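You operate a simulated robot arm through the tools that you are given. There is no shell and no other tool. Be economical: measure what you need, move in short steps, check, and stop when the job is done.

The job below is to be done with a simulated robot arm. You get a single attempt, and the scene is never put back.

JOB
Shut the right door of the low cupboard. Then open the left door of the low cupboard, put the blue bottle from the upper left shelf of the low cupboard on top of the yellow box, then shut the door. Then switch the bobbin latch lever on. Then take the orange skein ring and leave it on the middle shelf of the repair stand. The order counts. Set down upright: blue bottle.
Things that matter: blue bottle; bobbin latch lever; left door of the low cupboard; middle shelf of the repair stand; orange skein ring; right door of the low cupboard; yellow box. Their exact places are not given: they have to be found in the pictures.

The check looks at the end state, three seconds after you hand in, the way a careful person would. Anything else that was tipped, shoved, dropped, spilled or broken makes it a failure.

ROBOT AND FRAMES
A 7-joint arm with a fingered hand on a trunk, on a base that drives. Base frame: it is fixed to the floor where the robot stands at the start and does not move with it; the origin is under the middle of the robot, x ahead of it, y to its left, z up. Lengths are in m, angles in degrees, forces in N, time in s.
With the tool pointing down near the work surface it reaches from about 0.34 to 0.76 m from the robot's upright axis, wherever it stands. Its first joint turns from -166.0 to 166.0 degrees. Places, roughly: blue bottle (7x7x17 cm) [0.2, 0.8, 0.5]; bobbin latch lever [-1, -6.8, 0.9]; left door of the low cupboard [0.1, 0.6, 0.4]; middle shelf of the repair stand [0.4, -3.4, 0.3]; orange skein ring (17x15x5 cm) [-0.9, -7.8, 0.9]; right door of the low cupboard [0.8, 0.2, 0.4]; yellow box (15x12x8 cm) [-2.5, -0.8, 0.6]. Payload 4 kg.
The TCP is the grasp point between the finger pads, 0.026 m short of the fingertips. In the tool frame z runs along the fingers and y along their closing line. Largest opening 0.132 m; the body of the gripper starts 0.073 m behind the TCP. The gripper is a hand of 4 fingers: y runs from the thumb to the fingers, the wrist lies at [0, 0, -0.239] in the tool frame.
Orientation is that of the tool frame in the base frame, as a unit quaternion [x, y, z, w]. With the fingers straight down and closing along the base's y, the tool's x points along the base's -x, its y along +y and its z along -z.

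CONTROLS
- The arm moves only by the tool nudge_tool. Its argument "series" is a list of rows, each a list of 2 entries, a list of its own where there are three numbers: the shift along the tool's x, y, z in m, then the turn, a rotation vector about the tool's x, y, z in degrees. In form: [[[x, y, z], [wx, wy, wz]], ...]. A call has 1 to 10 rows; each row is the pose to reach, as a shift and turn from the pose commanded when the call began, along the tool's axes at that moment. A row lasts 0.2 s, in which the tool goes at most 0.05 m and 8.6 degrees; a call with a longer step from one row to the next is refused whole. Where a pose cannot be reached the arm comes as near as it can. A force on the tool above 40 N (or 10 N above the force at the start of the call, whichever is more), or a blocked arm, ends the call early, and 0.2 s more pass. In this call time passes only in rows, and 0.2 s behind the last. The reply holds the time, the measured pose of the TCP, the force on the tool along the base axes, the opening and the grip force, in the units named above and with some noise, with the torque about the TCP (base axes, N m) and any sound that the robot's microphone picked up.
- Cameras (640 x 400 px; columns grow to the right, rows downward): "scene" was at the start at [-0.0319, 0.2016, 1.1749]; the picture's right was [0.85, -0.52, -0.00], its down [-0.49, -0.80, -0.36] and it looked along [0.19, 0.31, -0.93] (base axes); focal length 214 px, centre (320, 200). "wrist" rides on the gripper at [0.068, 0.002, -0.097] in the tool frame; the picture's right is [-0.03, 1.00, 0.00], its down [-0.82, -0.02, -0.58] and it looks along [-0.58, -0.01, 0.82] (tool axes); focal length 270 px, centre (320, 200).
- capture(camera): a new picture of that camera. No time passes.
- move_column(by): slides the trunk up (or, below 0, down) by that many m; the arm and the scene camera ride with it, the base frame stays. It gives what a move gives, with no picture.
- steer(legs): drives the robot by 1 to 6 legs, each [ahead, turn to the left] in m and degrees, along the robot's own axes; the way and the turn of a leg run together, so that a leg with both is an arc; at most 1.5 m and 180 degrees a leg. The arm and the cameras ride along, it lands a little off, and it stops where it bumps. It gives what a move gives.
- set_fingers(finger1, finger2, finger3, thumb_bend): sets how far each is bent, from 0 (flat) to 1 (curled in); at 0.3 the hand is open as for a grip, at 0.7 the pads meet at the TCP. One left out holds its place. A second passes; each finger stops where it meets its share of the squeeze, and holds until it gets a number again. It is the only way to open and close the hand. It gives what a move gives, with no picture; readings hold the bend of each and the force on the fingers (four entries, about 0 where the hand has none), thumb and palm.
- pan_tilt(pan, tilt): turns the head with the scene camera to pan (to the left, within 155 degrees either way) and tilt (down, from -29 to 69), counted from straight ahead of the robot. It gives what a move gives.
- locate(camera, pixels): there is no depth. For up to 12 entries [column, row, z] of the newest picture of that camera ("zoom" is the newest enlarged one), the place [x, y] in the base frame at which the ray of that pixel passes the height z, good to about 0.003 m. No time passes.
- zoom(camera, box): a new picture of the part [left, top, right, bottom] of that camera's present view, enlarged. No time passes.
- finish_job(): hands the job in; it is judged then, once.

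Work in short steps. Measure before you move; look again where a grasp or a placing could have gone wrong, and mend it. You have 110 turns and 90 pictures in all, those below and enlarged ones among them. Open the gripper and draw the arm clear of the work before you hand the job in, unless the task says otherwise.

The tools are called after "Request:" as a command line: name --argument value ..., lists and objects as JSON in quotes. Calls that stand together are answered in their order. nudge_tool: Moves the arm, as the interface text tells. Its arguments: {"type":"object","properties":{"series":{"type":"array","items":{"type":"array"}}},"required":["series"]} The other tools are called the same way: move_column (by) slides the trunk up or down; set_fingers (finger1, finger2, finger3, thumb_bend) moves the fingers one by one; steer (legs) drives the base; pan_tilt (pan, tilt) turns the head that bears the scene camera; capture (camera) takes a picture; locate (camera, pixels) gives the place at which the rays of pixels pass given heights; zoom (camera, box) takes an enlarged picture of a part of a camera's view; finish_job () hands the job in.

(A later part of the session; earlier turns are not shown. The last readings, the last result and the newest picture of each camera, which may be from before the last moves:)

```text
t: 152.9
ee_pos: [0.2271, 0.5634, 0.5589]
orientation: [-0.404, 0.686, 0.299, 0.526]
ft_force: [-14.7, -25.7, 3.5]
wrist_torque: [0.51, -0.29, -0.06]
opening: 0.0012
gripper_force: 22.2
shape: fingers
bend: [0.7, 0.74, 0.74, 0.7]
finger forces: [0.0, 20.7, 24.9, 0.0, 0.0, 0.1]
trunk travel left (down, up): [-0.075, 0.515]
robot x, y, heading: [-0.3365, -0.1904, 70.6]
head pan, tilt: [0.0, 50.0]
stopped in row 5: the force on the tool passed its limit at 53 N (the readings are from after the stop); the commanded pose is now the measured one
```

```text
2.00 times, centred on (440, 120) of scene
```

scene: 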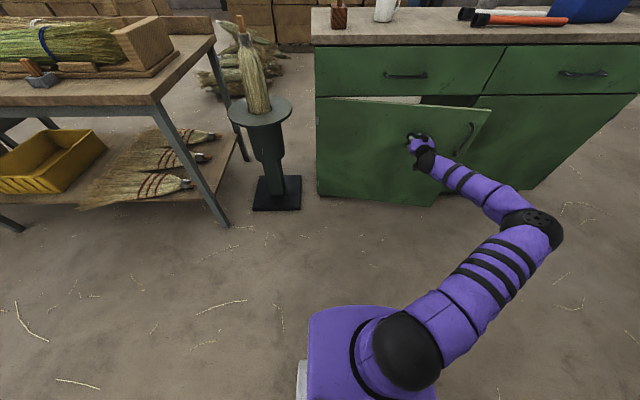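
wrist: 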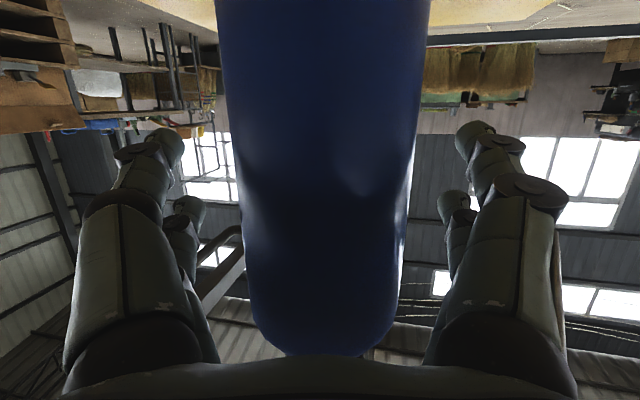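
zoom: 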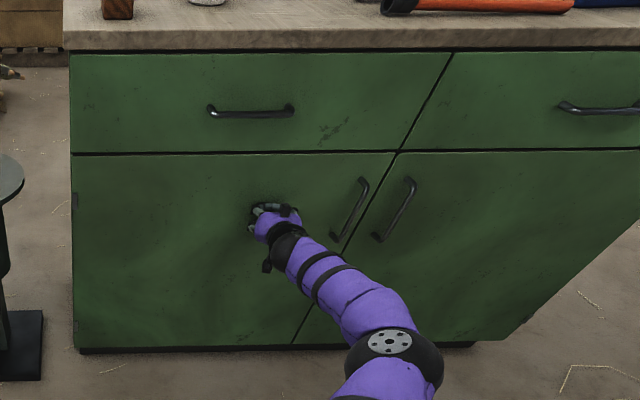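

Left door is shut flush. I draw the arm back, raise the trunk, and look down the aisle to the south (−y).

Request:
nudge_tool --series '[[[0.0099, 0, -0.036], [0, 0, 0]], [[0.0198, 0.01, -0.072], [0, 0, 0]], [[0.0297, 0.02, -0.108], [0, 0, 0]], [[0.0396, 0.04, -0.144], [0, 0, 0]], [[0.0495, 0.06, -0.18], [0, 0, 0]], [[0.0594, 0.08, -0.216], [0, 0, 0]], [[0.0693, 0.1, -0.252], [0, 0, 0]], [[0.0792, 0.12, -0.288], [0, 0, 0]]]'

Request:
move_column --by 0.25

Request:
steer --legs '[[-0.15, 0], [0, -110], [0.55, 0], [0, -72]]'

Request:
pan_tilt --pan 0 --tilt 20

Request:
capture --camera "scene"

```text
t: 154.7
ee_pos: [0.0059, 0.3732, 0.5544]
orientation: [-0.409, 0.686, 0.302, 0.521]
ft_force: [-0.2, -0.3, 0.5]
wrist_torque: [-0.04, -0.02, 0.01]
opening: 0.0014
gripper_force: 0.2
shape: fingers
bend: [0.7, 0.7, 0.7, 0.7]
finger forces: [0.1, 0.1, 0.0, 0.0, 0.1, 0.0]
out of reach, approached as far as the arm can: row 8
trunk travel left (down, up): [-0.075, 0.515]
robot x, y, heading: [-0.336, -0.192, 70.1]
head pan, tilt: [0.0, 50.0]
```

```text
t: 157.3
ee_pos: [0.0073, 0.3739, 0.8018]
orientation: [-0.409, 0.686, 0.301, 0.521]
ft_force: [-0.2, -0.2, -1.1]
wrist_torque: [-0.02, 0.0, 0.01]
opening: 0.0012
gripper_force: 0.1
shape: fingers
bend: [0.7, 0.7, 0.7, 0.7]
finger forces: [0.0, 0.0, 0.0, 0.0, 0.1, 0.0]
trunk travel left (down, up): [-0.325, 0.265]
robot x, y, heading: [-0.3364, -0.1905, 70.7]
head pan, tilt: [0.0, 50.0]
```

```text
t: 165.7
ee_pos: [0.2761, -1.1869, 0.7591]
orientation: [0.372, 0.723, -0.248, 0.527]
ft_force: [0.1, -0.6, -0.5]
wrist_torque: [-0.06, -0.05, 0.02]
opening: 0.0011
gripper_force: 0.0
shape: fingers
bend: [0.7, 0.7, 0.7, 0.7]
finger forces: [0.1, 0.0, 0.0, 0.0, 0.0, 0.1]
trunk travel left (down, up): [-0.325, 0.265]
robot x, y, heading: [-0.0952, -0.5997, -43.0]
head pan, tilt: [0.0, 50.0]
stopped in leg 3: the robot was blocked; the commanded pose is now the measured one
```

```text
t: 166.7
ee_pos: [0.2745, -1.1846, 0.7625]
orientation: [0.371, 0.722, -0.25, 0.529]
ft_force: [-0.5, 0.2, 0.5]
wrist_torque: [-0.03, 0.0, 0.02]
opening: 0.0009
gripper_force: 0.1
shape: fingers
bend: [0.7, 0.7, 0.7, 0.7]
finger forces: [0.0, 0.0, 0.1, 0.0, 0.1, 0.0]
trunk travel left (down, up): [-0.325, 0.265]
robot x, y, heading: [-0.0879, -0.6, -42.9]
head pan, tilt: [0.0, 20.0]
```

```text
37 pictures are left
```

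scene: 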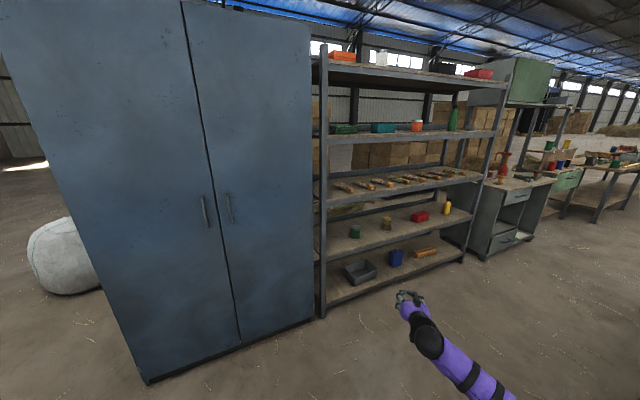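

The drive was blocked early in leg 3. I look to the right and down to see what the robot touched.

Request:
pan_tilt --pan -65 --tilt 45

Request:
capture --camera "scene"

```text
t: 168.0
ee_pos: [0.2759, -1.186, 0.7627]
orientation: [0.371, 0.722, -0.249, 0.529]
ft_force: [0.2, 0.3, -0.6]
wrist_torque: [0.01, 0.01, 0.0]
opening: 0.0009
gripper_force: 0.1
shape: fingers
bend: [0.7, 0.7, 0.7, 0.7]
finger forces: [0.0, 0.0, 0.0, 0.1, 0.1, 0.0]
trunk travel left (down, up): [-0.325, 0.265]
robot x, y, heading: [-0.0933, -0.6022, -43.0]
head pan, tilt: [-65.0, 45.0]
```

```text
36 pictures are left
```

scene: 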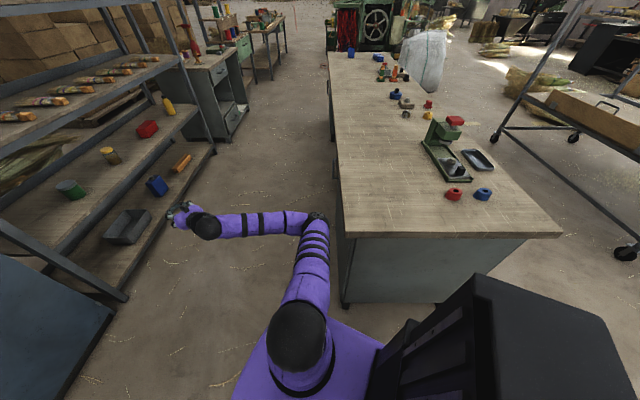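

The elbow touched the bench's corner (318,217); nothing on the bench moved. I swing the arm left and tuck it in before driving further.

Request:
nudge_tool --series '[[[0, 0.035, 0], [0, 0, 0]], [[0, 0.07, -0.01], [0, 0, 0]], [[0, 0.105, -0.03], [0, 0, 0]], [[0, 0.14, -0.055], [0, 0, 0]], [[0, 0.175, -0.085], [0, 0, 0]], [[0, 0.21, -0.115], [0, 0, 0]], [[0, 0.24, -0.15], [0, 0, 0]], [[0, 0.27, -0.185], [0, 0, 0]], [[0, 0.29, -0.22], [0, 0, 0]], [[0, 0.3, -0.25], [0, 0, 0]]]'

Request:
capture --camera "scene"

```text
t: 170.2
ee_pos: [0.373, -0.8186, 0.8507]
orientation: [0.372, 0.721, -0.25, 0.528]
ft_force: [-0.5, -0.3, 0.5]
wrist_torque: [0.01, 0.0, 0.02]
opening: 0.0011
gripper_force: 0.1
shape: fingers
bend: [0.7, 0.7, 0.7, 0.7]
finger forces: [0.0, 0.0, 0.1, 0.0, 0.0, 0.0]
out of reach, approached as far as the arm can: row 1, 2, 3
trunk travel left (down, up): [-0.325, 0.265]
robot x, y, heading: [-0.0949, -0.6023, -42.7]
head pan, tilt: [-65.0, 45.0]
```

```text
35 pictures are left
```

scene: 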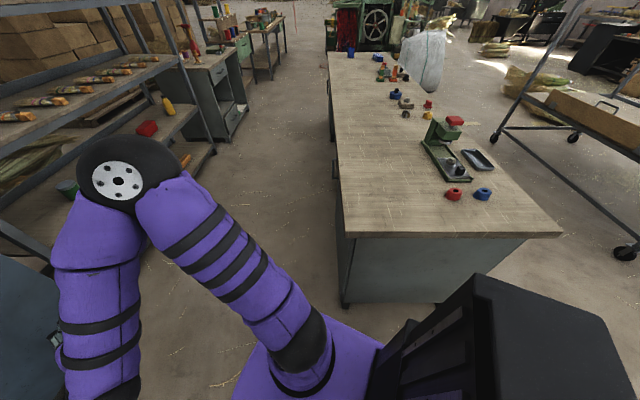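

Arm tucked. I go 0.4 m ahead, turn down the aisle (heading ≈252°) and advance 1.5 m.

Request:
steer --legs '[[0.42, 0], [0, -65], [1.3, 0]]'

Request:
pan_tilt --pan 15 --tilt 25

Request:
capture --camera "scene"

```text
t: 182.2
ee_pos: [-0.2297, -2.6268, 0.8521]
orientation: [0.703, 0.405, -0.496, 0.309]
ft_force: [-0.3, -0.4, -1.1]
wrist_torque: [0.01, 0.0, -0.03]
opening: 0.0011
gripper_force: 0.0
shape: fingers
bend: [0.7, 0.7, 0.7, 0.7]
finger forces: [0.0, 0.0, 0.0, 0.0, 0.0, 0.0]
trunk travel left (down, up): [-0.325, 0.265]
robot x, y, heading: [-0.2229, -2.114, -108.7]
head pan, tilt: [-65.0, 45.0]
```

```text
t: 183.7
ee_pos: [-0.229, -2.6276, 0.8512]
orientation: [0.704, 0.405, -0.496, 0.308]
ft_force: [0.2, 0.7, 0.0]
wrist_torque: [0.0, 0.01, 0.01]
opening: 0.0012
gripper_force: 0.1
shape: fingers
bend: [0.7, 0.7, 0.7, 0.7]
finger forces: [0.0, 0.1, 0.1, 0.0, 0.0, 0.0]
trunk travel left (down, up): [-0.325, 0.265]
robot x, y, heading: [-0.2204, -2.1169, -108.7]
head pan, tilt: [15.0, 25.0]
```

```text
34 pictures are left
```

scene: 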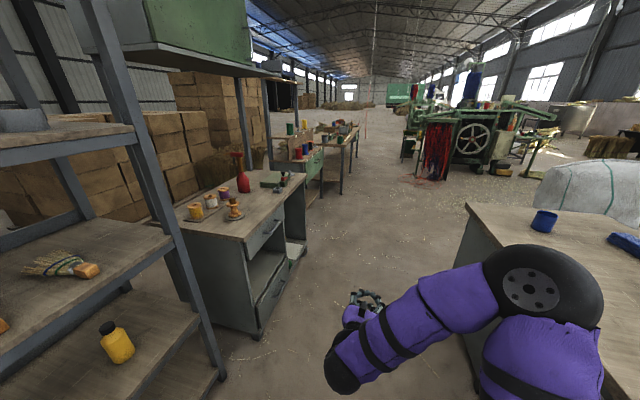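

The grey repair stand is at (240,230) with an open niche. I locate it and plan the way to the green machine ahead.

Request:
locate --camera "scene" --pixels '[[258, 338, 0], [304, 262, 0], [222, 375, 0], [245, 240, 0.85], [305, 178, 0.85], [290, 262, 0.35], [345, 193, 0], [440, 182, 0], [465, 270, 0], [470, 205, 0.85]]'

Request:
zoom --camera "scene" --box '[220, 160, 340, 350]'

Request:
zoom --camera "scene" --box '[380, 60, 580, 190]'

```text
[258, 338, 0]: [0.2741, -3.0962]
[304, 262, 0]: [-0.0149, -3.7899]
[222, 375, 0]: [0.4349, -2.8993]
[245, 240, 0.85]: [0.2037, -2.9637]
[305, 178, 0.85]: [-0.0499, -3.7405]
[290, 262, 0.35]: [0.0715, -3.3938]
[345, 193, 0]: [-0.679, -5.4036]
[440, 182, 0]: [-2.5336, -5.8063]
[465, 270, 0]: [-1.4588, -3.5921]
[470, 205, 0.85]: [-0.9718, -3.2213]
```

```text
2.11 times, centred on (280, 255) of scene
```

zoom: 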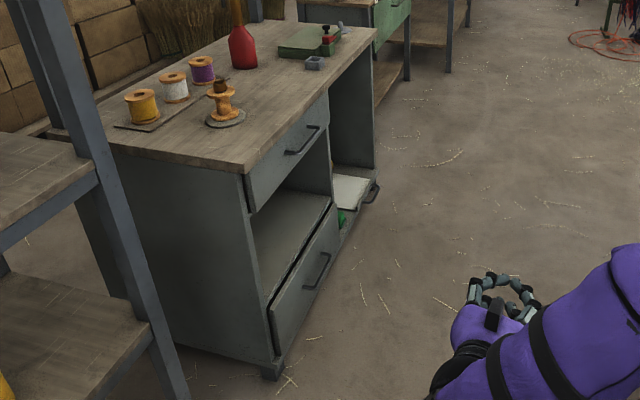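

```text
3.08 times, centred on (480, 125) of scene
```

zoom: 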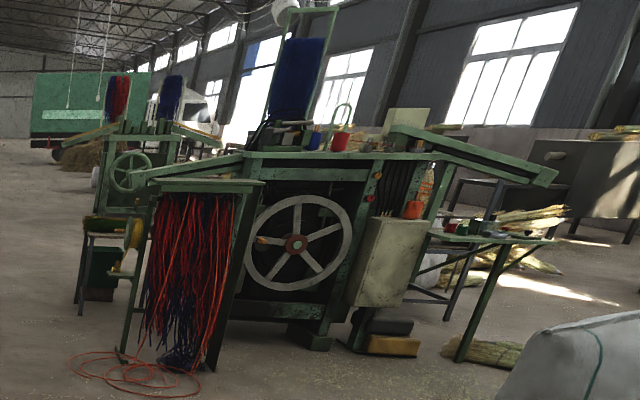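

I zoom on the benches beyond the stand, where the lever and ring should be.

Request:
zoom --camera "scene" --box '[270, 95, 430, 205]'

```text
3.64 times, centred on (350, 150) of scene
```

zoom: 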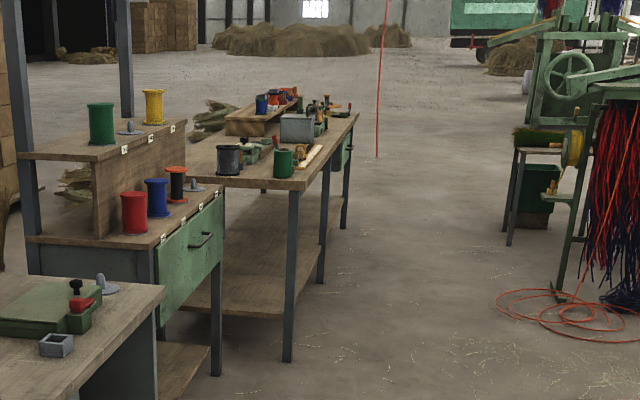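

I shift slightly left to keep clear of the bench on the right, then go about 3 m down the aisle.

Request:
steer --legs '[[0, 12], [0.8, 0], [0, -12], [1.4, 0], [1.0, 0]]'

Request:
pan_tilt --pan 20 --tilt 25

Request:
capture --camera "scene"

```text
t: 200.9
ee_pos: [-1.0502, -5.6754, 0.8509]
orientation: [0.703, 0.406, -0.495, 0.31]
ft_force: [0.5, -0.6, -0.3]
wrist_torque: [-0.02, 0.03, -0.02]
opening: 0.0009
gripper_force: 0.0
shape: fingers
bend: [0.7, 0.7, 0.7, 0.7]
finger forces: [0.1, 0.1, 0.0, 0.0, 0.1, 0.0]
trunk travel left (down, up): [-0.325, 0.265]
robot x, y, heading: [-1.0413, -5.1675, -108.6]
head pan, tilt: [15.0, 25.0]
```

```text
t: 201.5
ee_pos: [-1.0506, -5.6752, 0.851]
orientation: [0.704, 0.405, -0.496, 0.308]
ft_force: [-0.1, -0.4, -0.3]
wrist_torque: [-0.01, -0.01, 0.01]
opening: 0.0006
gripper_force: 0.1
shape: fingers
bend: [0.7, 0.7, 0.7, 0.7]
finger forces: [0.1, 0.0, 0.0, 0.0, 0.0, 0.0]
trunk travel left (down, up): [-0.325, 0.265]
robot x, y, heading: [-1.0403, -5.1618, -108.8]
head pan, tilt: [20.0, 25.0]
```

```text
30 pictures are left
```

scene: 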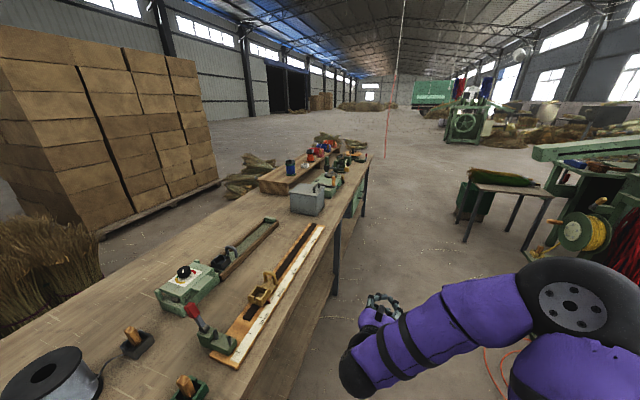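

The lever should be near pixel (325,178) and the ring near (310,145). I zoom there.

Request:
zoom --camera "scene" --box '[250, 120, 400, 225]'

Request:
locate --camera "scene" --pixels '[[200, 325, 0.85], [330, 185, 0.9], [325, 215, 0.85], [335, 295, 0], [370, 157, 0.85], [238, 370, 0.85], [365, 215, 0], [312, 230, 0.85], [465, 240, 0], [495, 215, 0.5]]'

```text
3.81 times, centred on (325, 172) of scene
```

zoom: 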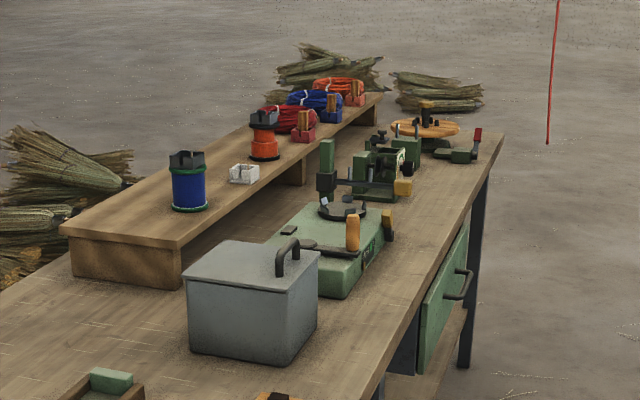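

```text
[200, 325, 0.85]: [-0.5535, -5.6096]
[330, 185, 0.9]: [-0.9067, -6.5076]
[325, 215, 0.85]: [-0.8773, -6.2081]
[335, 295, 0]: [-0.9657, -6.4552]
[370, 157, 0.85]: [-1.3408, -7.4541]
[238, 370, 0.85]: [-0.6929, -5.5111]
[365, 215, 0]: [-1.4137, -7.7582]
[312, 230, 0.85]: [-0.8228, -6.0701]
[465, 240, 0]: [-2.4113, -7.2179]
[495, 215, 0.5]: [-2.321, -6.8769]
```

Bench front runs about (-0.97,-6.45)→(-1.41,-7.76). I raise the trunk for safety and drive to about (-1.68,-6.57), turning to face the bench.

Request:
move_column --by 0.2

Request:
steer --legs '[[0, -5.3], [1.5, 0], [0, 95]]'

Request:
pan_tilt --pan -10 --tilt 40

Request:
capture --camera "scene"

```text
t: 203.7
ee_pos: [-1.0497, -5.6741, 1.0505]
orientation: [0.703, 0.405, -0.496, 0.309]
ft_force: [-0.3, 0.1, 0.9]
wrist_torque: [0.01, 0.01, -0.02]
opening: 0.001
gripper_force: 0.1
shape: fingers
bend: [0.7, 0.7, 0.7, 0.7]
finger forces: [0.0, 0.0, 0.0, 0.0, 0.0, 0.0]
trunk travel left (down, up): [-0.525, 0.065]
robot x, y, heading: [-1.043, -5.1691, -108.7]
head pan, tilt: [20.0, 25.0]
```

```text
t: 215.9
ee_pos: [-1.1112, -6.482, 1.0511]
orientation: [0.199, 0.787, -0.124, 0.571]
ft_force: [-0.6, -0.6, -0.2]
wrist_torque: [-0.01, 0.01, 0.0]
opening: 0.0009
gripper_force: 0.0
shape: fingers
bend: [0.7, 0.7, 0.7, 0.7]
finger forces: [0.0, 0.0, 0.0, 0.0, 0.0, 0.0]
trunk travel left (down, up): [-0.525, 0.065]
robot x, y, heading: [-1.624, -6.4856, -16.7]
head pan, tilt: [20.0, 25.0]
```

```text
t: 216.9
ee_pos: [-1.111, -6.4819, 1.0506]
orientation: [0.198, 0.787, -0.123, 0.571]
ft_force: [0.1, 0.3, -0.1]
wrist_torque: [-0.03, -0.04, -0.01]
opening: 0.0008
gripper_force: 0.1
shape: fingers
bend: [0.7, 0.7, 0.7, 0.7]
finger forces: [0.0, 0.0, 0.0, 0.0, 0.1, 0.0]
trunk travel left (down, up): [-0.525, 0.065]
robot x, y, heading: [-1.6219, -6.4941, -16.9]
head pan, tilt: [-10.0, 40.0]
```

```text
28 pictures are left
```

scene: 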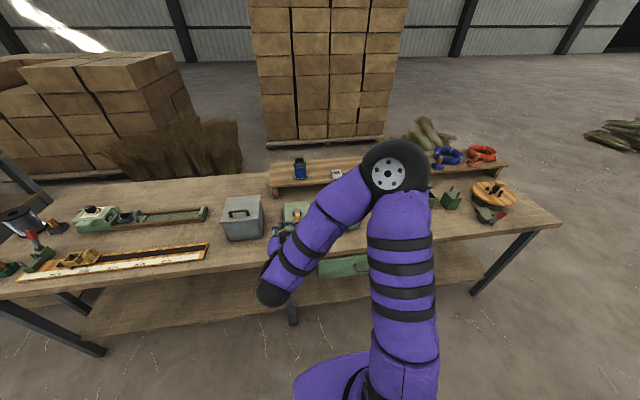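

The orange ring is at (483,152), but the arm hides the devices. I swing the hand left and zoom on the middle.

Request:
nudge_tool --series '[[[0, 0.04, 0], [0, 0, 0]], [[0, 0.08, 0], [0, 0, 0]], [[0, 0.12, -0.01], [0, 0, 0]], [[0, 0.16, -0.02], [0, 0, 0]], [[0, 0.2, -0.04], [0, 0, 0]], [[0, 0.24, -0.06], [0, 0, 0]], [[0, 0.28, -0.08], [0, 0, 0]], [[0, 0.32, -0.1], [0, 0, 0]]]'

Request:
zoom --camera "scene" --box '[250, 130, 550, 290]'

```text
t: 218.7
ee_pos: [-1.0521, -6.1548, 1.0921]
orientation: [0.197, 0.787, -0.123, 0.571]
ft_force: [-0.7, -0.3, -1.0]
wrist_torque: [0.04, 0.02, 0.0]
opening: 0.0012
gripper_force: 0.1
shape: fingers
bend: [0.7, 0.7, 0.7, 0.7]
finger forces: [0.0, 0.1, 0.0, 0.1, 0.1, 0.0]
trunk travel left (down, up): [-0.525, 0.065]
robot x, y, heading: [-1.6262, -6.4887, -16.8]
head pan, tilt: [-10.0, 40.0]
```

```text
2.13 times, centred on (400, 210) of scene
```

zoom: 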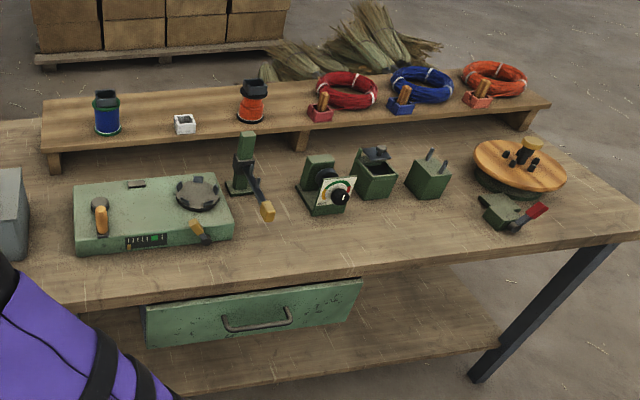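

I locate each lever candidate and the ring, to match the given rough places.

Request:
locate --camera "zoom" --pixels '[[262, 205, 0.9], [240, 190, 0.8], [515, 222, 0.85], [500, 225, 0.8], [100, 220, 0.9], [200, 230, 0.9], [338, 195, 0.85], [495, 78, 0.9], [495, 78, 0.87], [610, 240, 0.8], [475, 378, 0], [300, 145, 0.8]]'

Request:
zoom --camera "scene" --box '[335, 185, 425, 245]'

```text
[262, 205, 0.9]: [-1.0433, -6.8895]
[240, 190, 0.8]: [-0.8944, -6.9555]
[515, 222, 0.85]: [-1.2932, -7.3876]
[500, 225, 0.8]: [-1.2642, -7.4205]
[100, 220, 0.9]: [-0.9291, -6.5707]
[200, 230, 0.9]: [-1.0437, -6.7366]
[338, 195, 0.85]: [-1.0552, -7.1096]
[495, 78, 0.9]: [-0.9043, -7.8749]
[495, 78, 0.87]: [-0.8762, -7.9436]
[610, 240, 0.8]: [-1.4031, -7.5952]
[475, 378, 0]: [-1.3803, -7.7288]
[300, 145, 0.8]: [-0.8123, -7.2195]
```

```text
6.67 times, centred on (380, 215) of scene
```

zoom: 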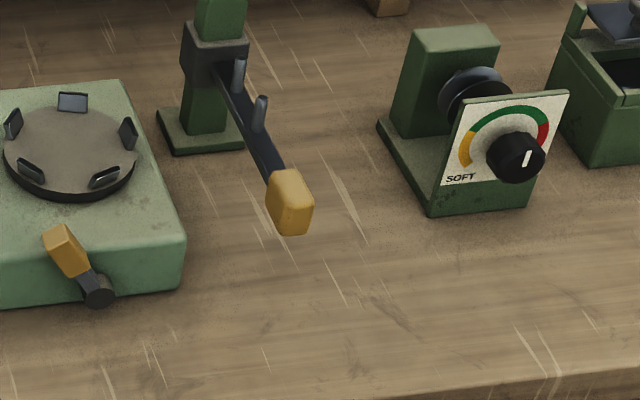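

Two levers are near the given place: the small orange-grip lever on the green winder's front, and the arm on the post. I compute their places more closely.

Request:
locate --camera "zoom" --pixels '[[97, 290, 0.87], [97, 290, 0.9], [65, 248, 0.92], [70, 150, 0.93], [180, 290, 0.83], [182, 240, 0.9], [215, 60, 0.95], [215, 60, 0.9], [290, 200, 0.92], [290, 200, 0.88], [195, 145, 0.83], [540, 378, 0.83]]'

Request:
zoom --camera "scene" --box '[275, 190, 395, 265]'

```text
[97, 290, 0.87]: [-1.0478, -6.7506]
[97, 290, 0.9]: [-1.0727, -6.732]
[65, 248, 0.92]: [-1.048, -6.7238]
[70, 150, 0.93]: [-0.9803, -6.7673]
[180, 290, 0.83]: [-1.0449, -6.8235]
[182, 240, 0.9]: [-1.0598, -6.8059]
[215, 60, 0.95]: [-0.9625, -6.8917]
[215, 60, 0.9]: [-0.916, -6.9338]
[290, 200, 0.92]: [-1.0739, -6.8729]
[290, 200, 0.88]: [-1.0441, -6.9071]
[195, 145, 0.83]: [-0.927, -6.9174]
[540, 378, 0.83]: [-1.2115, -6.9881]
```

```text
5.33 times, centred on (335, 228) of scene
```

zoom: 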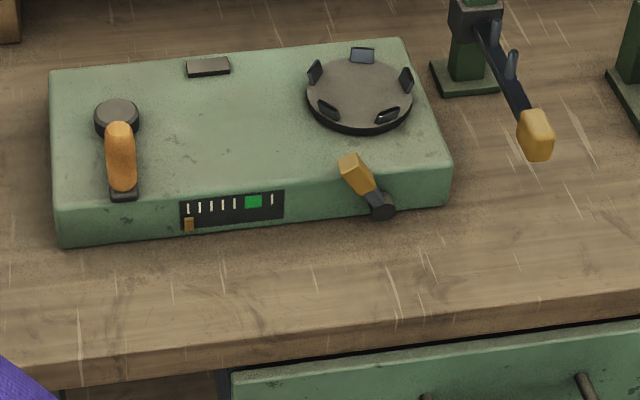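

The winder's front lever (pivot ≈(-1.048,-6.75,0.87), orange grip up-left ≈(-1.04,-6.73,0.91)) beside the bobbin chuck matches "bobbin latch lever". I bring the hand back in front of it, then lower the trunk.

Request:
nudge_tool --series '[[[-0.002, -0.0465, 0.006], [0, 0, 0]], [[-0.004, -0.093, 0.012], [0, 0, 0]], [[-0.006, -0.1395, 0.018], [0, 0, 0]], [[-0.008, -0.186, 0.024], [0, 0, 0]], [[-0.01, -0.2325, 0.03], [0, 0, 0]], [[-0.012, -0.279, 0.036], [0, 0, 0]], [[-0.014, -0.3255, 0.042], [0, 0, 0]], [[-0.016, -0.372, 0.048], [0, 0, 0]], [[-0.018, -0.4185, 0.054], [0, 0, 0]], [[-0.02, -0.4646, 0.061], [0, 0, 0]]]'

Request:
move_column --by -0.14

Request:
capture --camera "scene"

```text
t: 220.9
ee_pos: [-1.1185, -6.5867, 1.1286]
orientation: [0.198, 0.788, -0.123, 0.57]
ft_force: [0.2, 0.0, 0.2]
wrist_torque: [0.03, 0.01, 0.0]
opening: 0.0013
gripper_force: 0.1
shape: fingers
bend: [0.7, 0.7, 0.7, 0.7]
finger forces: [0.0, 0.1, 0.1, 0.0, 0.0, 0.1]
out of reach, approached as far as the arm can: row 7, 8, 9, 10
trunk travel left (down, up): [-0.525, 0.065]
robot x, y, heading: [-1.6196, -6.4907, -16.6]
head pan, tilt: [-10.0, 40.0]
```

```text
t: 222.6
ee_pos: [-1.1199, -6.5869, 0.9888]
orientation: [0.198, 0.787, -0.124, 0.571]
ft_force: [0.7, -0.1, 0.3]
wrist_torque: [0.01, -0.01, 0.01]
opening: 0.001
gripper_force: 0.0
shape: fingers
bend: [0.7, 0.7, 0.7, 0.7]
finger forces: [0.1, 0.0, 0.0, 0.1, 0.0, 0.0]
trunk travel left (down, up): [-0.385, 0.205]
robot x, y, heading: [-1.6236, -6.4887, -16.6]
head pan, tilt: [-10.0, 40.0]
```

```text
24 pictures are left
```

scene: 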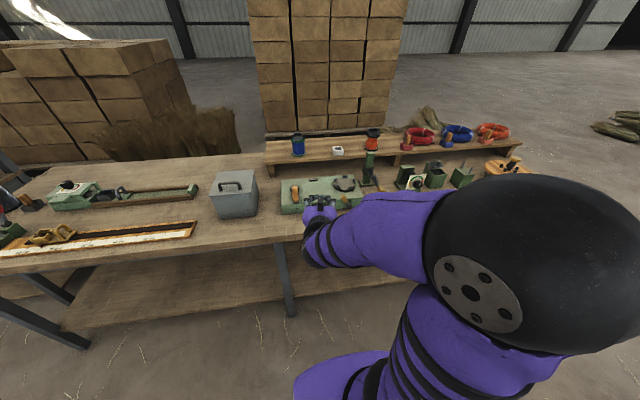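

I zoom once more from this lower view to triangulate the lever.

Request:
zoom --camera "scene" --box '[270, 160, 390, 235]'

```text
5.33 times, centred on (330, 198) of scene
```

zoom: 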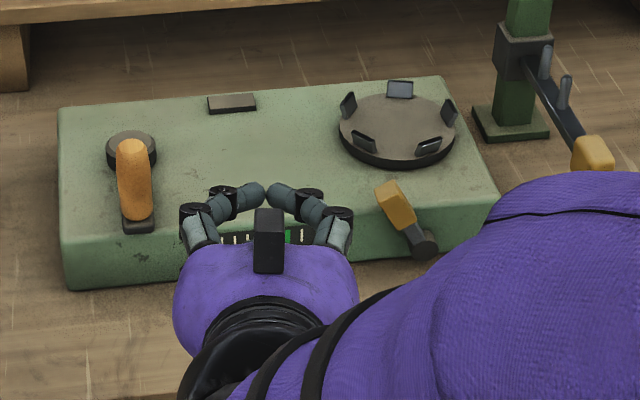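

Request:
locate --camera "zoom" --pixels '[[425, 245, 0.87], [425, 245, 0.85], [425, 245, 0.89], [396, 205, 0.93], [396, 205, 0.91], [396, 205, 0.89], [385, 185, 0.92], [408, 225, 0.9], [497, 195, 0.9], [68, 245, 0.9], [65, 290, 0.83]]'

```text
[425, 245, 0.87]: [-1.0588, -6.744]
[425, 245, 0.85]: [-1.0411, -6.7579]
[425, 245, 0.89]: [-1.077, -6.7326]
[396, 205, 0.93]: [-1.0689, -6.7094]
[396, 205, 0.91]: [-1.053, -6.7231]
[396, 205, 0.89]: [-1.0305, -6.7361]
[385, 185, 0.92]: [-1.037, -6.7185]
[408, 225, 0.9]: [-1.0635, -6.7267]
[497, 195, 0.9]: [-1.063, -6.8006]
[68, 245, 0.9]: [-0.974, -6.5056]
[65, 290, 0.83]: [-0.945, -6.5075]
```

I bring the fingertips to just left of the orange grip, in front of the box face, at z≈0.91.

Request:
nudge_tool --series '[[[0.02, -0.018, 0.02], [0, 0, 0]], [[0.038, -0.03, 0.045], [0, 0, 0]], [[0.038, -0.035, 0.085], [0, 0, 0]], [[0.033, -0.035, 0.1195], [0, 0, 0]]]'

Request:
zoom --camera "scene" --box '[270, 160, 390, 235]'

```text
t: 223.6
ee_pos: [-1.0396, -6.6643, 0.9169]
orientation: [0.198, 0.788, -0.123, 0.57]
ft_force: [0.0, -0.7, 0.1]
wrist_torque: [0.01, -0.01, -0.01]
opening: 0.0008
gripper_force: 0.1
shape: fingers
bend: [0.7, 0.7, 0.7, 0.7]
finger forces: [0.0, 0.0, 0.1, 0.1, 0.0, 0.1]
out of reach, approached as far as the arm can: row 1, 2
trunk travel left (down, up): [-0.385, 0.205]
robot x, y, heading: [-1.6224, -6.4938, -16.6]
head pan, tilt: [-10.0, 40.0]
```

```text
5.33 times, centred on (330, 198) of scene
```

zoom: 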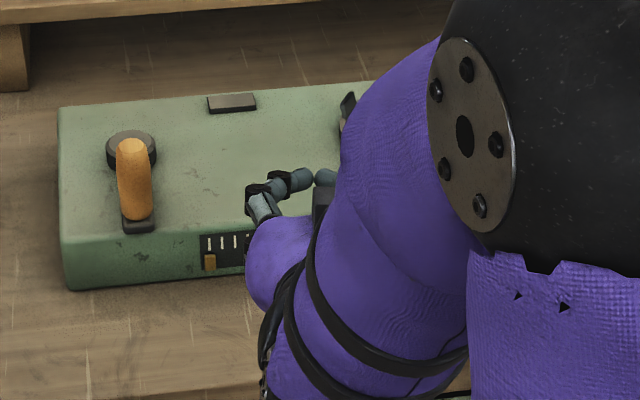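

Tip is about 0.06 m left of the grip and slightly high. I lower 1 cm and sweep right along the bench in small steps, listening for a click.

Request:
nudge_tool --series '[[[0.011, 0, 0.0], [0, 0, 0]], [[0.0103, -0.0148, 0.0023], [0, 0, 0]], [[0.0095, -0.0296, 0.0046], [0, 0, 0]], [[0.0087, -0.0444, 0.0068], [0, 0, 0]], [[0.008, -0.0592, 0.0091], [0, 0, 0]], [[0.0072, -0.074, 0.0114], [0, 0, 0]], [[0.0065, -0.0888, 0.0137], [0, 0, 0]], [[0.0057, -0.1036, 0.016], [0, 0, 0]], [[0.0052, -0.1125, 0.0175], [0, 0, 0]]]'

```text
t: 225.6
ee_pos: [-1.0792, -6.771, 0.903]
orientation: [0.198, 0.787, -0.123, 0.571]
ft_force: [0.9, -0.1, 0.4]
wrist_torque: [-0.01, -0.02, -0.05]
opening: 0.0007
gripper_force: 0.1
shape: fingers
bend: [0.7, 0.7, 0.7, 0.7]
finger forces: [0.1, 0.1, 0.0, 0.0, 0.0, 0.0]
trunk travel left (down, up): [-0.385, 0.205]
robot x, y, heading: [-1.6239, -6.4909, -16.6]
head pan, tilt: [-10.0, 40.0]
```

No force or sound reported. I back straight out, swing the arm left, and look.

Request:
nudge_tool --series '[[[0, 0, -0.04], [0, 0, 0]], [[0, 0, -0.08], [0, 0, 0]], [[-0.02, 0.02, -0.11], [0, 0, 0]], [[-0.05, 0.05, -0.11], [0, 0, 0]], [[-0.07, 0.09, -0.1], [0, 0, 0]], [[-0.08, 0.135, -0.1], [0, 0, 0]], [[-0.09, 0.18, -0.1], [0, 0, 0]], [[-0.1, 0.225, -0.1], [0, 0, 0]], [[-0.1, 0.27, -0.09], [0, 0, 0]], [[-0.1, 0.315, -0.08], [0, 0, 0]]]'

Request:
zoom --camera "scene" --box '[270, 160, 420, 255]'

```text
t: 227.8
ee_pos: [-0.9756, -6.4717, 1.0317]
orientation: [0.199, 0.787, -0.124, 0.57]
ft_force: [-0.6, -0.5, 1.0]
wrist_torque: [0.05, 0.03, 0.03]
opening: 0.0011
gripper_force: 0.1
shape: fingers
bend: [0.7, 0.7, 0.7, 0.7]
finger forces: [0.1, 0.1, 0.0, 0.0, 0.0, 0.0]
out of reach, approached as far as the arm can: row 2, 3, 4
trunk travel left (down, up): [-0.385, 0.205]
robot x, y, heading: [-1.6243, -6.4888, -16.7]
head pan, tilt: [-10.0, 40.0]
```

```text
4.21 times, centred on (345, 208) of scene
```

zoom: 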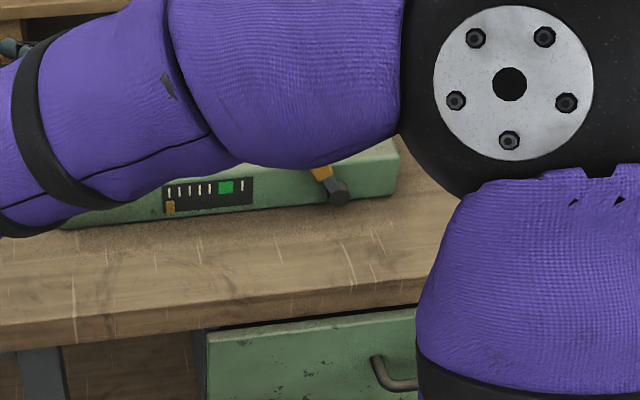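

The lever hasn't moved: the fist passed above or in front of it, so my bench height is off. I go to the free strip in front of the box and probe the bench top by touch.

Request:
nudge_tool --series '[[[0.004, -0.045, -0.01], [0, 0, 0]], [[0.008, -0.09, -0.02], [0, 0, 0]], [[0.011, -0.135, -0.03], [0, 0, 0]], [[0.011, -0.18, -0.033], [0, 0, 0]], [[0.011, -0.225, -0.033], [0, 0, 0]], [[0.045, -0.235, -0.02], [0, 0, 0]], [[0.08, -0.235, -0.01], [0, 0, 0]], [[0.115, -0.235, 0.002], [0, 0, 0]]]'

Request:
nudge_tool --series '[[[0.0095, 0, 0.003], [0, 0, 0]], [[0.019, 0, 0.006], [0, 0, 0]]]'

Request:
nudge_tool --series '[[[0.0076, 0, 0.0025], [0, 0, 0]]]'

Request:
nudge_tool --series '[[[0.0076, 0, 0.0025], [0, 0, 0]]]'

```text
t: 229.6
ee_pos: [-1.1007, -6.6694, 0.9188]
orientation: [0.199, 0.787, -0.124, 0.571]
ft_force: [-0.3, 0.5, 0.1]
wrist_torque: [-0.03, 0.0, -0.02]
opening: 0.0008
gripper_force: 0.0
shape: fingers
bend: [0.7, 0.7, 0.7, 0.7]
finger forces: [0.0, 0.0, 0.1, 0.0, 0.0, 0.0]
out of reach, approached as far as the arm can: row 7, 8
trunk travel left (down, up): [-0.385, 0.205]
robot x, y, heading: [-1.6243, -6.4887, -16.7]
head pan, tilt: [-10.0, 40.0]
```

```text
t: 230.2
ee_pos: [-1.0964, -6.6687, 0.8998]
orientation: [0.199, 0.787, -0.123, 0.571]
ft_force: [0.3, -0.6, 0.4]
wrist_torque: [-0.05, 0.01, 0.01]
opening: 0.0011
gripper_force: 0.1
shape: fingers
bend: [0.7, 0.7, 0.7, 0.7]
finger forces: [0.0, 0.0, 0.0, 0.0, 0.0, 0.1]
out of reach, approached as far as the arm can: row 2
trunk travel left (down, up): [-0.385, 0.205]
robot x, y, heading: [-1.6209, -6.4893, -16.7]
head pan, tilt: [-10.0, 40.0]
```

```text
t: 230.6
ee_pos: [-1.096, -6.6672, 0.8916]
orientation: [0.198, 0.787, -0.123, 0.571]
ft_force: [-0.6, 0.1, 0.2]
wrist_torque: [0.03, 0.0, -0.01]
opening: 0.0011
gripper_force: 0.0
shape: fingers
bend: [0.7, 0.7, 0.7, 0.7]
finger forces: [0.0, 0.1, 0.1, 0.1, 0.1, 0.0]
trunk travel left (down, up): [-0.385, 0.205]
robot x, y, heading: [-1.623, -6.4863, -16.8]
head pan, tilt: [-10.0, 40.0]
```

```text
t: 231.0
ee_pos: [-1.0941, -6.6652, 0.8846]
orientation: [0.198, 0.787, -0.123, 0.571]
ft_force: [0.6, 0.2, -0.5]
wrist_torque: [-0.01, 0.01, 0.01]
opening: 0.001
gripper_force: 0.1
shape: fingers
bend: [0.7, 0.7, 0.7, 0.7]
finger forces: [0.0, 0.0, 0.0, 0.1, 0.0, 0.0]
trunk travel left (down, up): [-0.385, 0.205]
robot x, y, heading: [-1.6261, -6.4861, -16.4]
head pan, tilt: [-10.0, 40.0]
```

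No contact yet at z 0.885; I keep probing downwards.

Request:
nudge_tool --series '[[[0.0076, 0, 0.0025], [0, 0, 0]]]'

Request:
nudge_tool --series '[[[0.0076, 0, 0.0025], [0, 0, 0]]]'

Request:
nudge_tool --series '[[[0.0076, 0, 0.0025], [0, 0, 0]]]'

Request:
zoom --camera "scene" --box '[270, 160, 390, 235]'

```text
t: 231.4
ee_pos: [-1.0944, -6.6653, 0.8756]
orientation: [0.199, 0.788, -0.124, 0.57]
ft_force: [-0.1, -1.0, -0.4]
wrist_torque: [-0.04, -0.03, -0.03]
opening: 0.0011
gripper_force: 0.0
shape: fingers
bend: [0.7, 0.7, 0.7, 0.7]
finger forces: [0.0, 0.0, 0.1, 0.0, 0.1, 0.1]
trunk travel left (down, up): [-0.385, 0.205]
robot x, y, heading: [-1.6264, -6.4862, -16.9]
head pan, tilt: [-10.0, 40.0]
```

```text
t: 231.8
ee_pos: [-1.0942, -6.665, 0.8682]
orientation: [0.199, 0.787, -0.124, 0.57]
ft_force: [0.2, 0.6, 0.5]
wrist_torque: [-0.01, -0.02, 0.0]
opening: 0.001
gripper_force: 0.1
shape: fingers
bend: [0.7, 0.7, 0.7, 0.7]
finger forces: [0.0, 0.0, 0.0, 0.0, 0.0, 0.0]
trunk travel left (down, up): [-0.385, 0.205]
robot x, y, heading: [-1.6227, -6.4897, -16.8]
head pan, tilt: [-10.0, 40.0]
```

```text
t: 232.2
ee_pos: [-1.0951, -6.6659, 0.8585]
orientation: [0.199, 0.788, -0.123, 0.57]
ft_force: [0.4, -0.2, -0.3]
wrist_torque: [0.03, -0.02, 0.03]
opening: 0.0011
gripper_force: 0.1
shape: fingers
bend: [0.7, 0.7, 0.7, 0.7]
finger forces: [0.0, 0.1, 0.0, 0.1, 0.0, 0.1]
trunk travel left (down, up): [-0.385, 0.205]
robot x, y, heading: [-1.6195, -6.4909, -16.6]
head pan, tilt: [-10.0, 40.0]
```

```text
5.33 times, centred on (330, 198) of scene
```

zoom: 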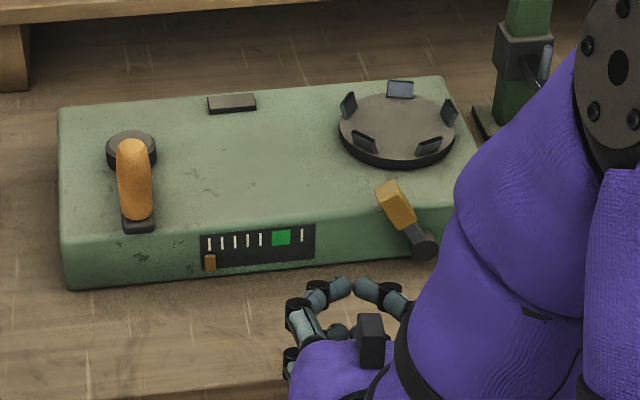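

No contact yet; the fingertips (zoom (350,285)) at known height let me check the mapping.

Request:
locate --camera "zoom" --pixels '[[352, 287, 0.865], [352, 287, 0.85], [425, 245, 0.83], [425, 245, 0.81], [396, 205, 0.87], [396, 205, 0.85], [65, 288, 0.78], [65, 288, 0.76], [66, 245, 0.84], [66, 245, 0.82]]'

Request:
nudge_tool --series '[[[0.0076, 0, 0.0025], [0, 0, 0]]]'

Request:
nudge_tool --series '[[[0.0076, 0, 0.0025], [0, 0, 0]]]'

Request:
nudge_tool --series '[[[0.0076, 0, 0.0025], [0, 0, 0]]]'

```text
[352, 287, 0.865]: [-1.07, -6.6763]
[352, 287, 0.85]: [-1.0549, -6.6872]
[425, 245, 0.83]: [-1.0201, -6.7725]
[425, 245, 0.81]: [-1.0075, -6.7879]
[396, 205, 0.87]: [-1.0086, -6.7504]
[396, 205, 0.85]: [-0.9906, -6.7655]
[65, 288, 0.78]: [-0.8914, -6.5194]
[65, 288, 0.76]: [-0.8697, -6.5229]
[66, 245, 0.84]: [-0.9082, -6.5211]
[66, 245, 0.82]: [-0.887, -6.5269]
```

```text
t: 232.6
ee_pos: [-1.0939, -6.6634, 0.8517]
orientation: [0.199, 0.787, -0.124, 0.571]
ft_force: [-0.2, 0.7, -0.7]
wrist_torque: [-0.01, 0.02, 0.02]
opening: 0.001
gripper_force: 0.0
shape: fingers
bend: [0.7, 0.7, 0.7, 0.7]
finger forces: [0.1, 0.0, 0.0, 0.0, 0.0, 0.1]
trunk travel left (down, up): [-0.385, 0.205]
robot x, y, heading: [-1.6233, -6.488, -16.8]
head pan, tilt: [-10.0, 40.0]
```

```text
t: 233.0
ee_pos: [-1.0938, -6.6648, 0.8422]
orientation: [0.199, 0.788, -0.123, 0.57]
ft_force: [0.9, 0.1, -0.1]
wrist_torque: [0.0, 0.03, 0.03]
opening: 0.0014
gripper_force: 0.1
shape: fingers
bend: [0.7, 0.7, 0.7, 0.7]
finger forces: [0.0, 0.0, 0.0, 0.0, 0.0, 0.1]
trunk travel left (down, up): [-0.385, 0.205]
robot x, y, heading: [-1.6238, -6.4863, -17.0]
head pan, tilt: [-10.0, 40.0]
```

```text
t: 233.4
ee_pos: [-1.0954, -6.6625, 0.8345]
orientation: [0.198, 0.787, -0.123, 0.571]
ft_force: [0.3, 0.4, -0.6]
wrist_torque: [0.0, -0.02, 0.01]
opening: 0.001
gripper_force: 0.1
shape: fingers
bend: [0.7, 0.7, 0.7, 0.7]
finger forces: [0.1, 0.0, 0.1, 0.0, 0.0, 0.0]
trunk travel left (down, up): [-0.385, 0.205]
robot x, y, heading: [-1.6236, -6.4883, -16.7]
head pan, tilt: [-10.0, 40.0]
```

Request:
nudge_tool --series '[[[0.0076, 0, 0.0025], [0, 0, 0]]]'

Request:
nudge_tool --series '[[[0.0076, 0, 0.0025], [0, 0, 0]]]'

Request:
nudge_tool --series '[[[0.0076, 0, 0.0025], [0, 0, 0]]]'

```text
t: 233.8
ee_pos: [-1.0928, -6.6624, 0.8298]
orientation: [0.198, 0.785, -0.123, 0.574]
ft_force: [-0.4, 0.9, 11.9]
wrist_torque: [-0.06, -0.19, -0.02]
opening: 0.0006
gripper_force: 5.9
shape: fingers
bend: [0.7, 0.7, 0.7, 0.7]
finger forces: [8.5, 0.1, 0.0, 0.0, 3.5, 0.1]
trunk travel left (down, up): [-0.385, 0.205]
robot x, y, heading: [-1.6219, -6.4899, -16.8]
head pan, tilt: [-10.0, 40.0]
```

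```text
t: 234.2
ee_pos: [-1.0912, -6.6642, 0.83]
orientation: [0.197, 0.779, -0.125, 0.582]
ft_force: [0.5, -0.2, 11.0]
wrist_torque: [-0.09, -0.2, -0.01]
opening: 0.0002
gripper_force: 5.4
shape: fingers
bend: [0.71, 0.7, 0.7, 0.7]
finger forces: [8.2, 0.0, 0.1, 0.1, 3.6, 0.1]
trunk travel left (down, up): [-0.385, 0.205]
robot x, y, heading: [-1.6232, -6.4892, -16.6]
head pan, tilt: [-10.0, 40.0]
stopped in row 1: the force on the tool passed its limit at 43 N (the readings are from after the stop); the commanded pose is now the measured one
```

```text
t: 234.6
ee_pos: [-1.088, -6.6641, 0.8294]
orientation: [0.195, 0.774, -0.128, 0.589]
ft_force: [-0.5, -1.5, 9.8]
wrist_torque: [-0.11, -0.17, -0.04]
opening: 0.0
gripper_force: 6.3
shape: fingers
bend: [0.71, 0.7, 0.7, 0.7]
finger forces: [7.4, 0.1, 0.0, 0.0, 4.3, 0.0]
trunk travel left (down, up): [-0.385, 0.205]
robot x, y, heading: [-1.6244, -6.4903, -17.0]
head pan, tilt: [-10.0, 40.0]
stopped in row 1: the force on the tool passed its limit at 45 N (the readings are from after the stop); the commanded pose is now the measured one
```

Bench top is ≈0.79, so the grip is really at about (-1.006,-6.752,0.867). I rise and place the fingertips left of it with the corrected geometry.

Request:
nudge_tool --series '[[[-0.03, 0, -0.008], [0, 0, 0]], [[-0.051, 0.008, -0.0145], [0, 0, 0]], [[-0.06, 0.0127, 0.018], [0, 0, 0]], [[-0.068, 0.0127, 0.045], [0, 0, 0]], [[-0.0747, 0.0127, 0.0686], [0, 0, 0]]]'

Request:
zoom --camera "scene" --box '[270, 160, 390, 235]'

```text
t: 235.8
ee_pos: [-1.0038, -6.6944, 0.8819]
orientation: [0.194, 0.776, -0.126, 0.586]
ft_force: [-0.6, 0.5, 0.1]
wrist_torque: [-0.03, 0.01, -0.01]
opening: 0.001
gripper_force: 0.0
shape: fingers
bend: [0.7, 0.7, 0.7, 0.7]
finger forces: [0.1, 0.1, 0.0, 0.0, 0.1, 0.0]
trunk travel left (down, up): [-0.385, 0.205]
robot x, y, heading: [-1.6241, -6.4941, -16.6]
head pan, tilt: [-10.0, 40.0]
```

```text
5.33 times, centred on (330, 198) of scene
```

zoom: 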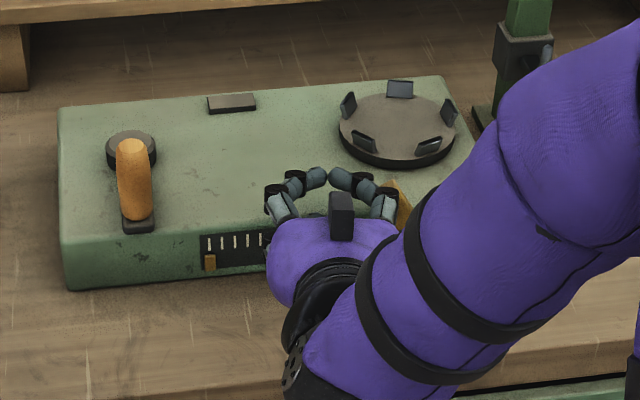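

The knuckles are right beside the grip. I sweep right along the bench.

Request:
nudge_tool --series '[[[-0.0005, -0.0149, 0.002], [0, 0, 0]], [[-0.0011, -0.0297, 0.0039], [0, 0, 0]], [[-0.0017, -0.0446, 0.0058], [0, 0, 0]], [[-0.0022, -0.0595, 0.0077], [0, 0, 0]], [[-0.0028, -0.0743, 0.0097], [0, 0, 0]], [[-0.0033, -0.0892, 0.0116], [0, 0, 0]], [[-0.0037, -0.1, 0.0129], [0, 0, 0]]]'

Request:
zoom --camera "scene" --box '[270, 160, 390, 235]'

```text
t: 237.4
ee_pos: [-1.0379, -6.7851, 0.8776]
orientation: [0.19, 0.776, -0.123, 0.588]
ft_force: [4.5, 12.0, 20.5]
wrist_torque: [0.07, -0.18, 0.36]
opening: 0.0
gripper_force: 19.0
shape: fingers
bend: [0.66, 0.7, 0.65, 0.79]
finger forces: [0.1, 0.0, 18.2, 0.0, 20.8, 0.2]
trunk travel left (down, up): [-0.385, 0.205]
robot x, y, heading: [-1.6233, -6.4899, -16.6]
head pan, tilt: [-10.0, 40.0]
```

```text
5.33 times, centred on (330, 198) of scene
```

zoom: 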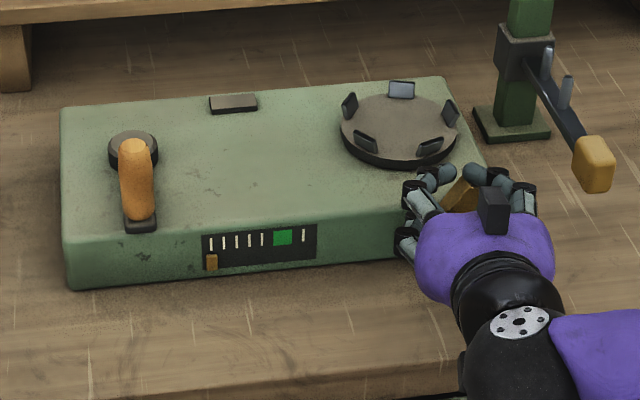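

The grip has gone over to the right (now (460,195) vs (396,205)), sitting inside the finger ring. I open the fingers partway so it isn't hooked, then back out.

Request:
set_fingers --finger1 0.5 --finger2 0.5 --finger3 0.5 --thumb_bend 0.55

Request:
nudge_tool --series '[[[-0.003, 0, -0.02], [0, 0, 0]], [[-0.006, 0, -0.05], [0, 0, 0]], [[-0.01, 0, -0.08], [0, 0, 0]], [[-0.03, 0.01, -0.11], [0, 0, 0]]]'

Request:
zoom --camera "scene" --box '[270, 160, 390, 235]'

```text
t: 238.0
ee_pos: [-1.0438, -6.7859, 0.8713]
orientation: [0.193, 0.781, -0.121, 0.582]
ft_force: [-27.3, 16.9, 3.6]
wrist_torque: [0.32, 0.49, -0.08]
opening: 0.0318
gripper_force: 15.9
shape: fingers
bend: [0.5, 0.5, 0.5, 0.74]
finger forces: [0.0, 0.0, 0.0, 0.0, 31.5, 0.1]
trunk travel left (down, up): [-0.385, 0.205]
robot x, y, heading: [-1.6208, -6.4895, -16.9]
head pan, tilt: [-10.0, 40.0]
stopped: the force on the tool passed its limit at 42 N (the readings are from after the stop); the commanded pose is now the measured one
```

```text
t: 239.0
ee_pos: [-1.1235, -6.7412, 0.93]
orientation: [0.196, 0.779, -0.125, 0.582]
ft_force: [0.0, -0.5, 0.2]
wrist_torque: [0.02, 0.01, 0.02]
opening: 0.0568
gripper_force: 0.0
shape: fingers
bend: [0.5, 0.5, 0.5, 0.55]
finger forces: [0.0, 0.1, 0.0, 0.1, 0.1, 0.1]
trunk travel left (down, up): [-0.385, 0.205]
robot x, y, heading: [-1.6239, -6.4873, -16.8]
head pan, tilt: [-10.0, 40.0]
```

```text
5.33 times, centred on (330, 198) of scene
```

zoom: 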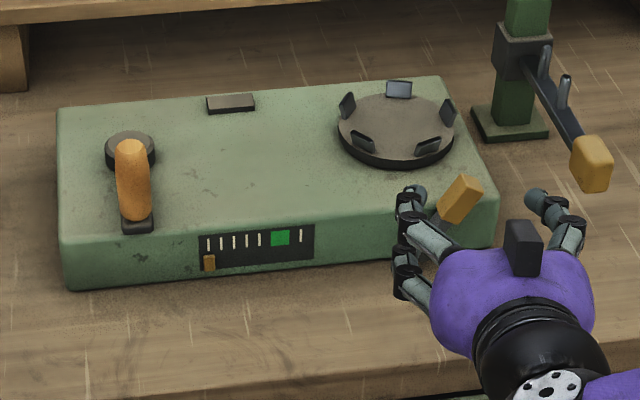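

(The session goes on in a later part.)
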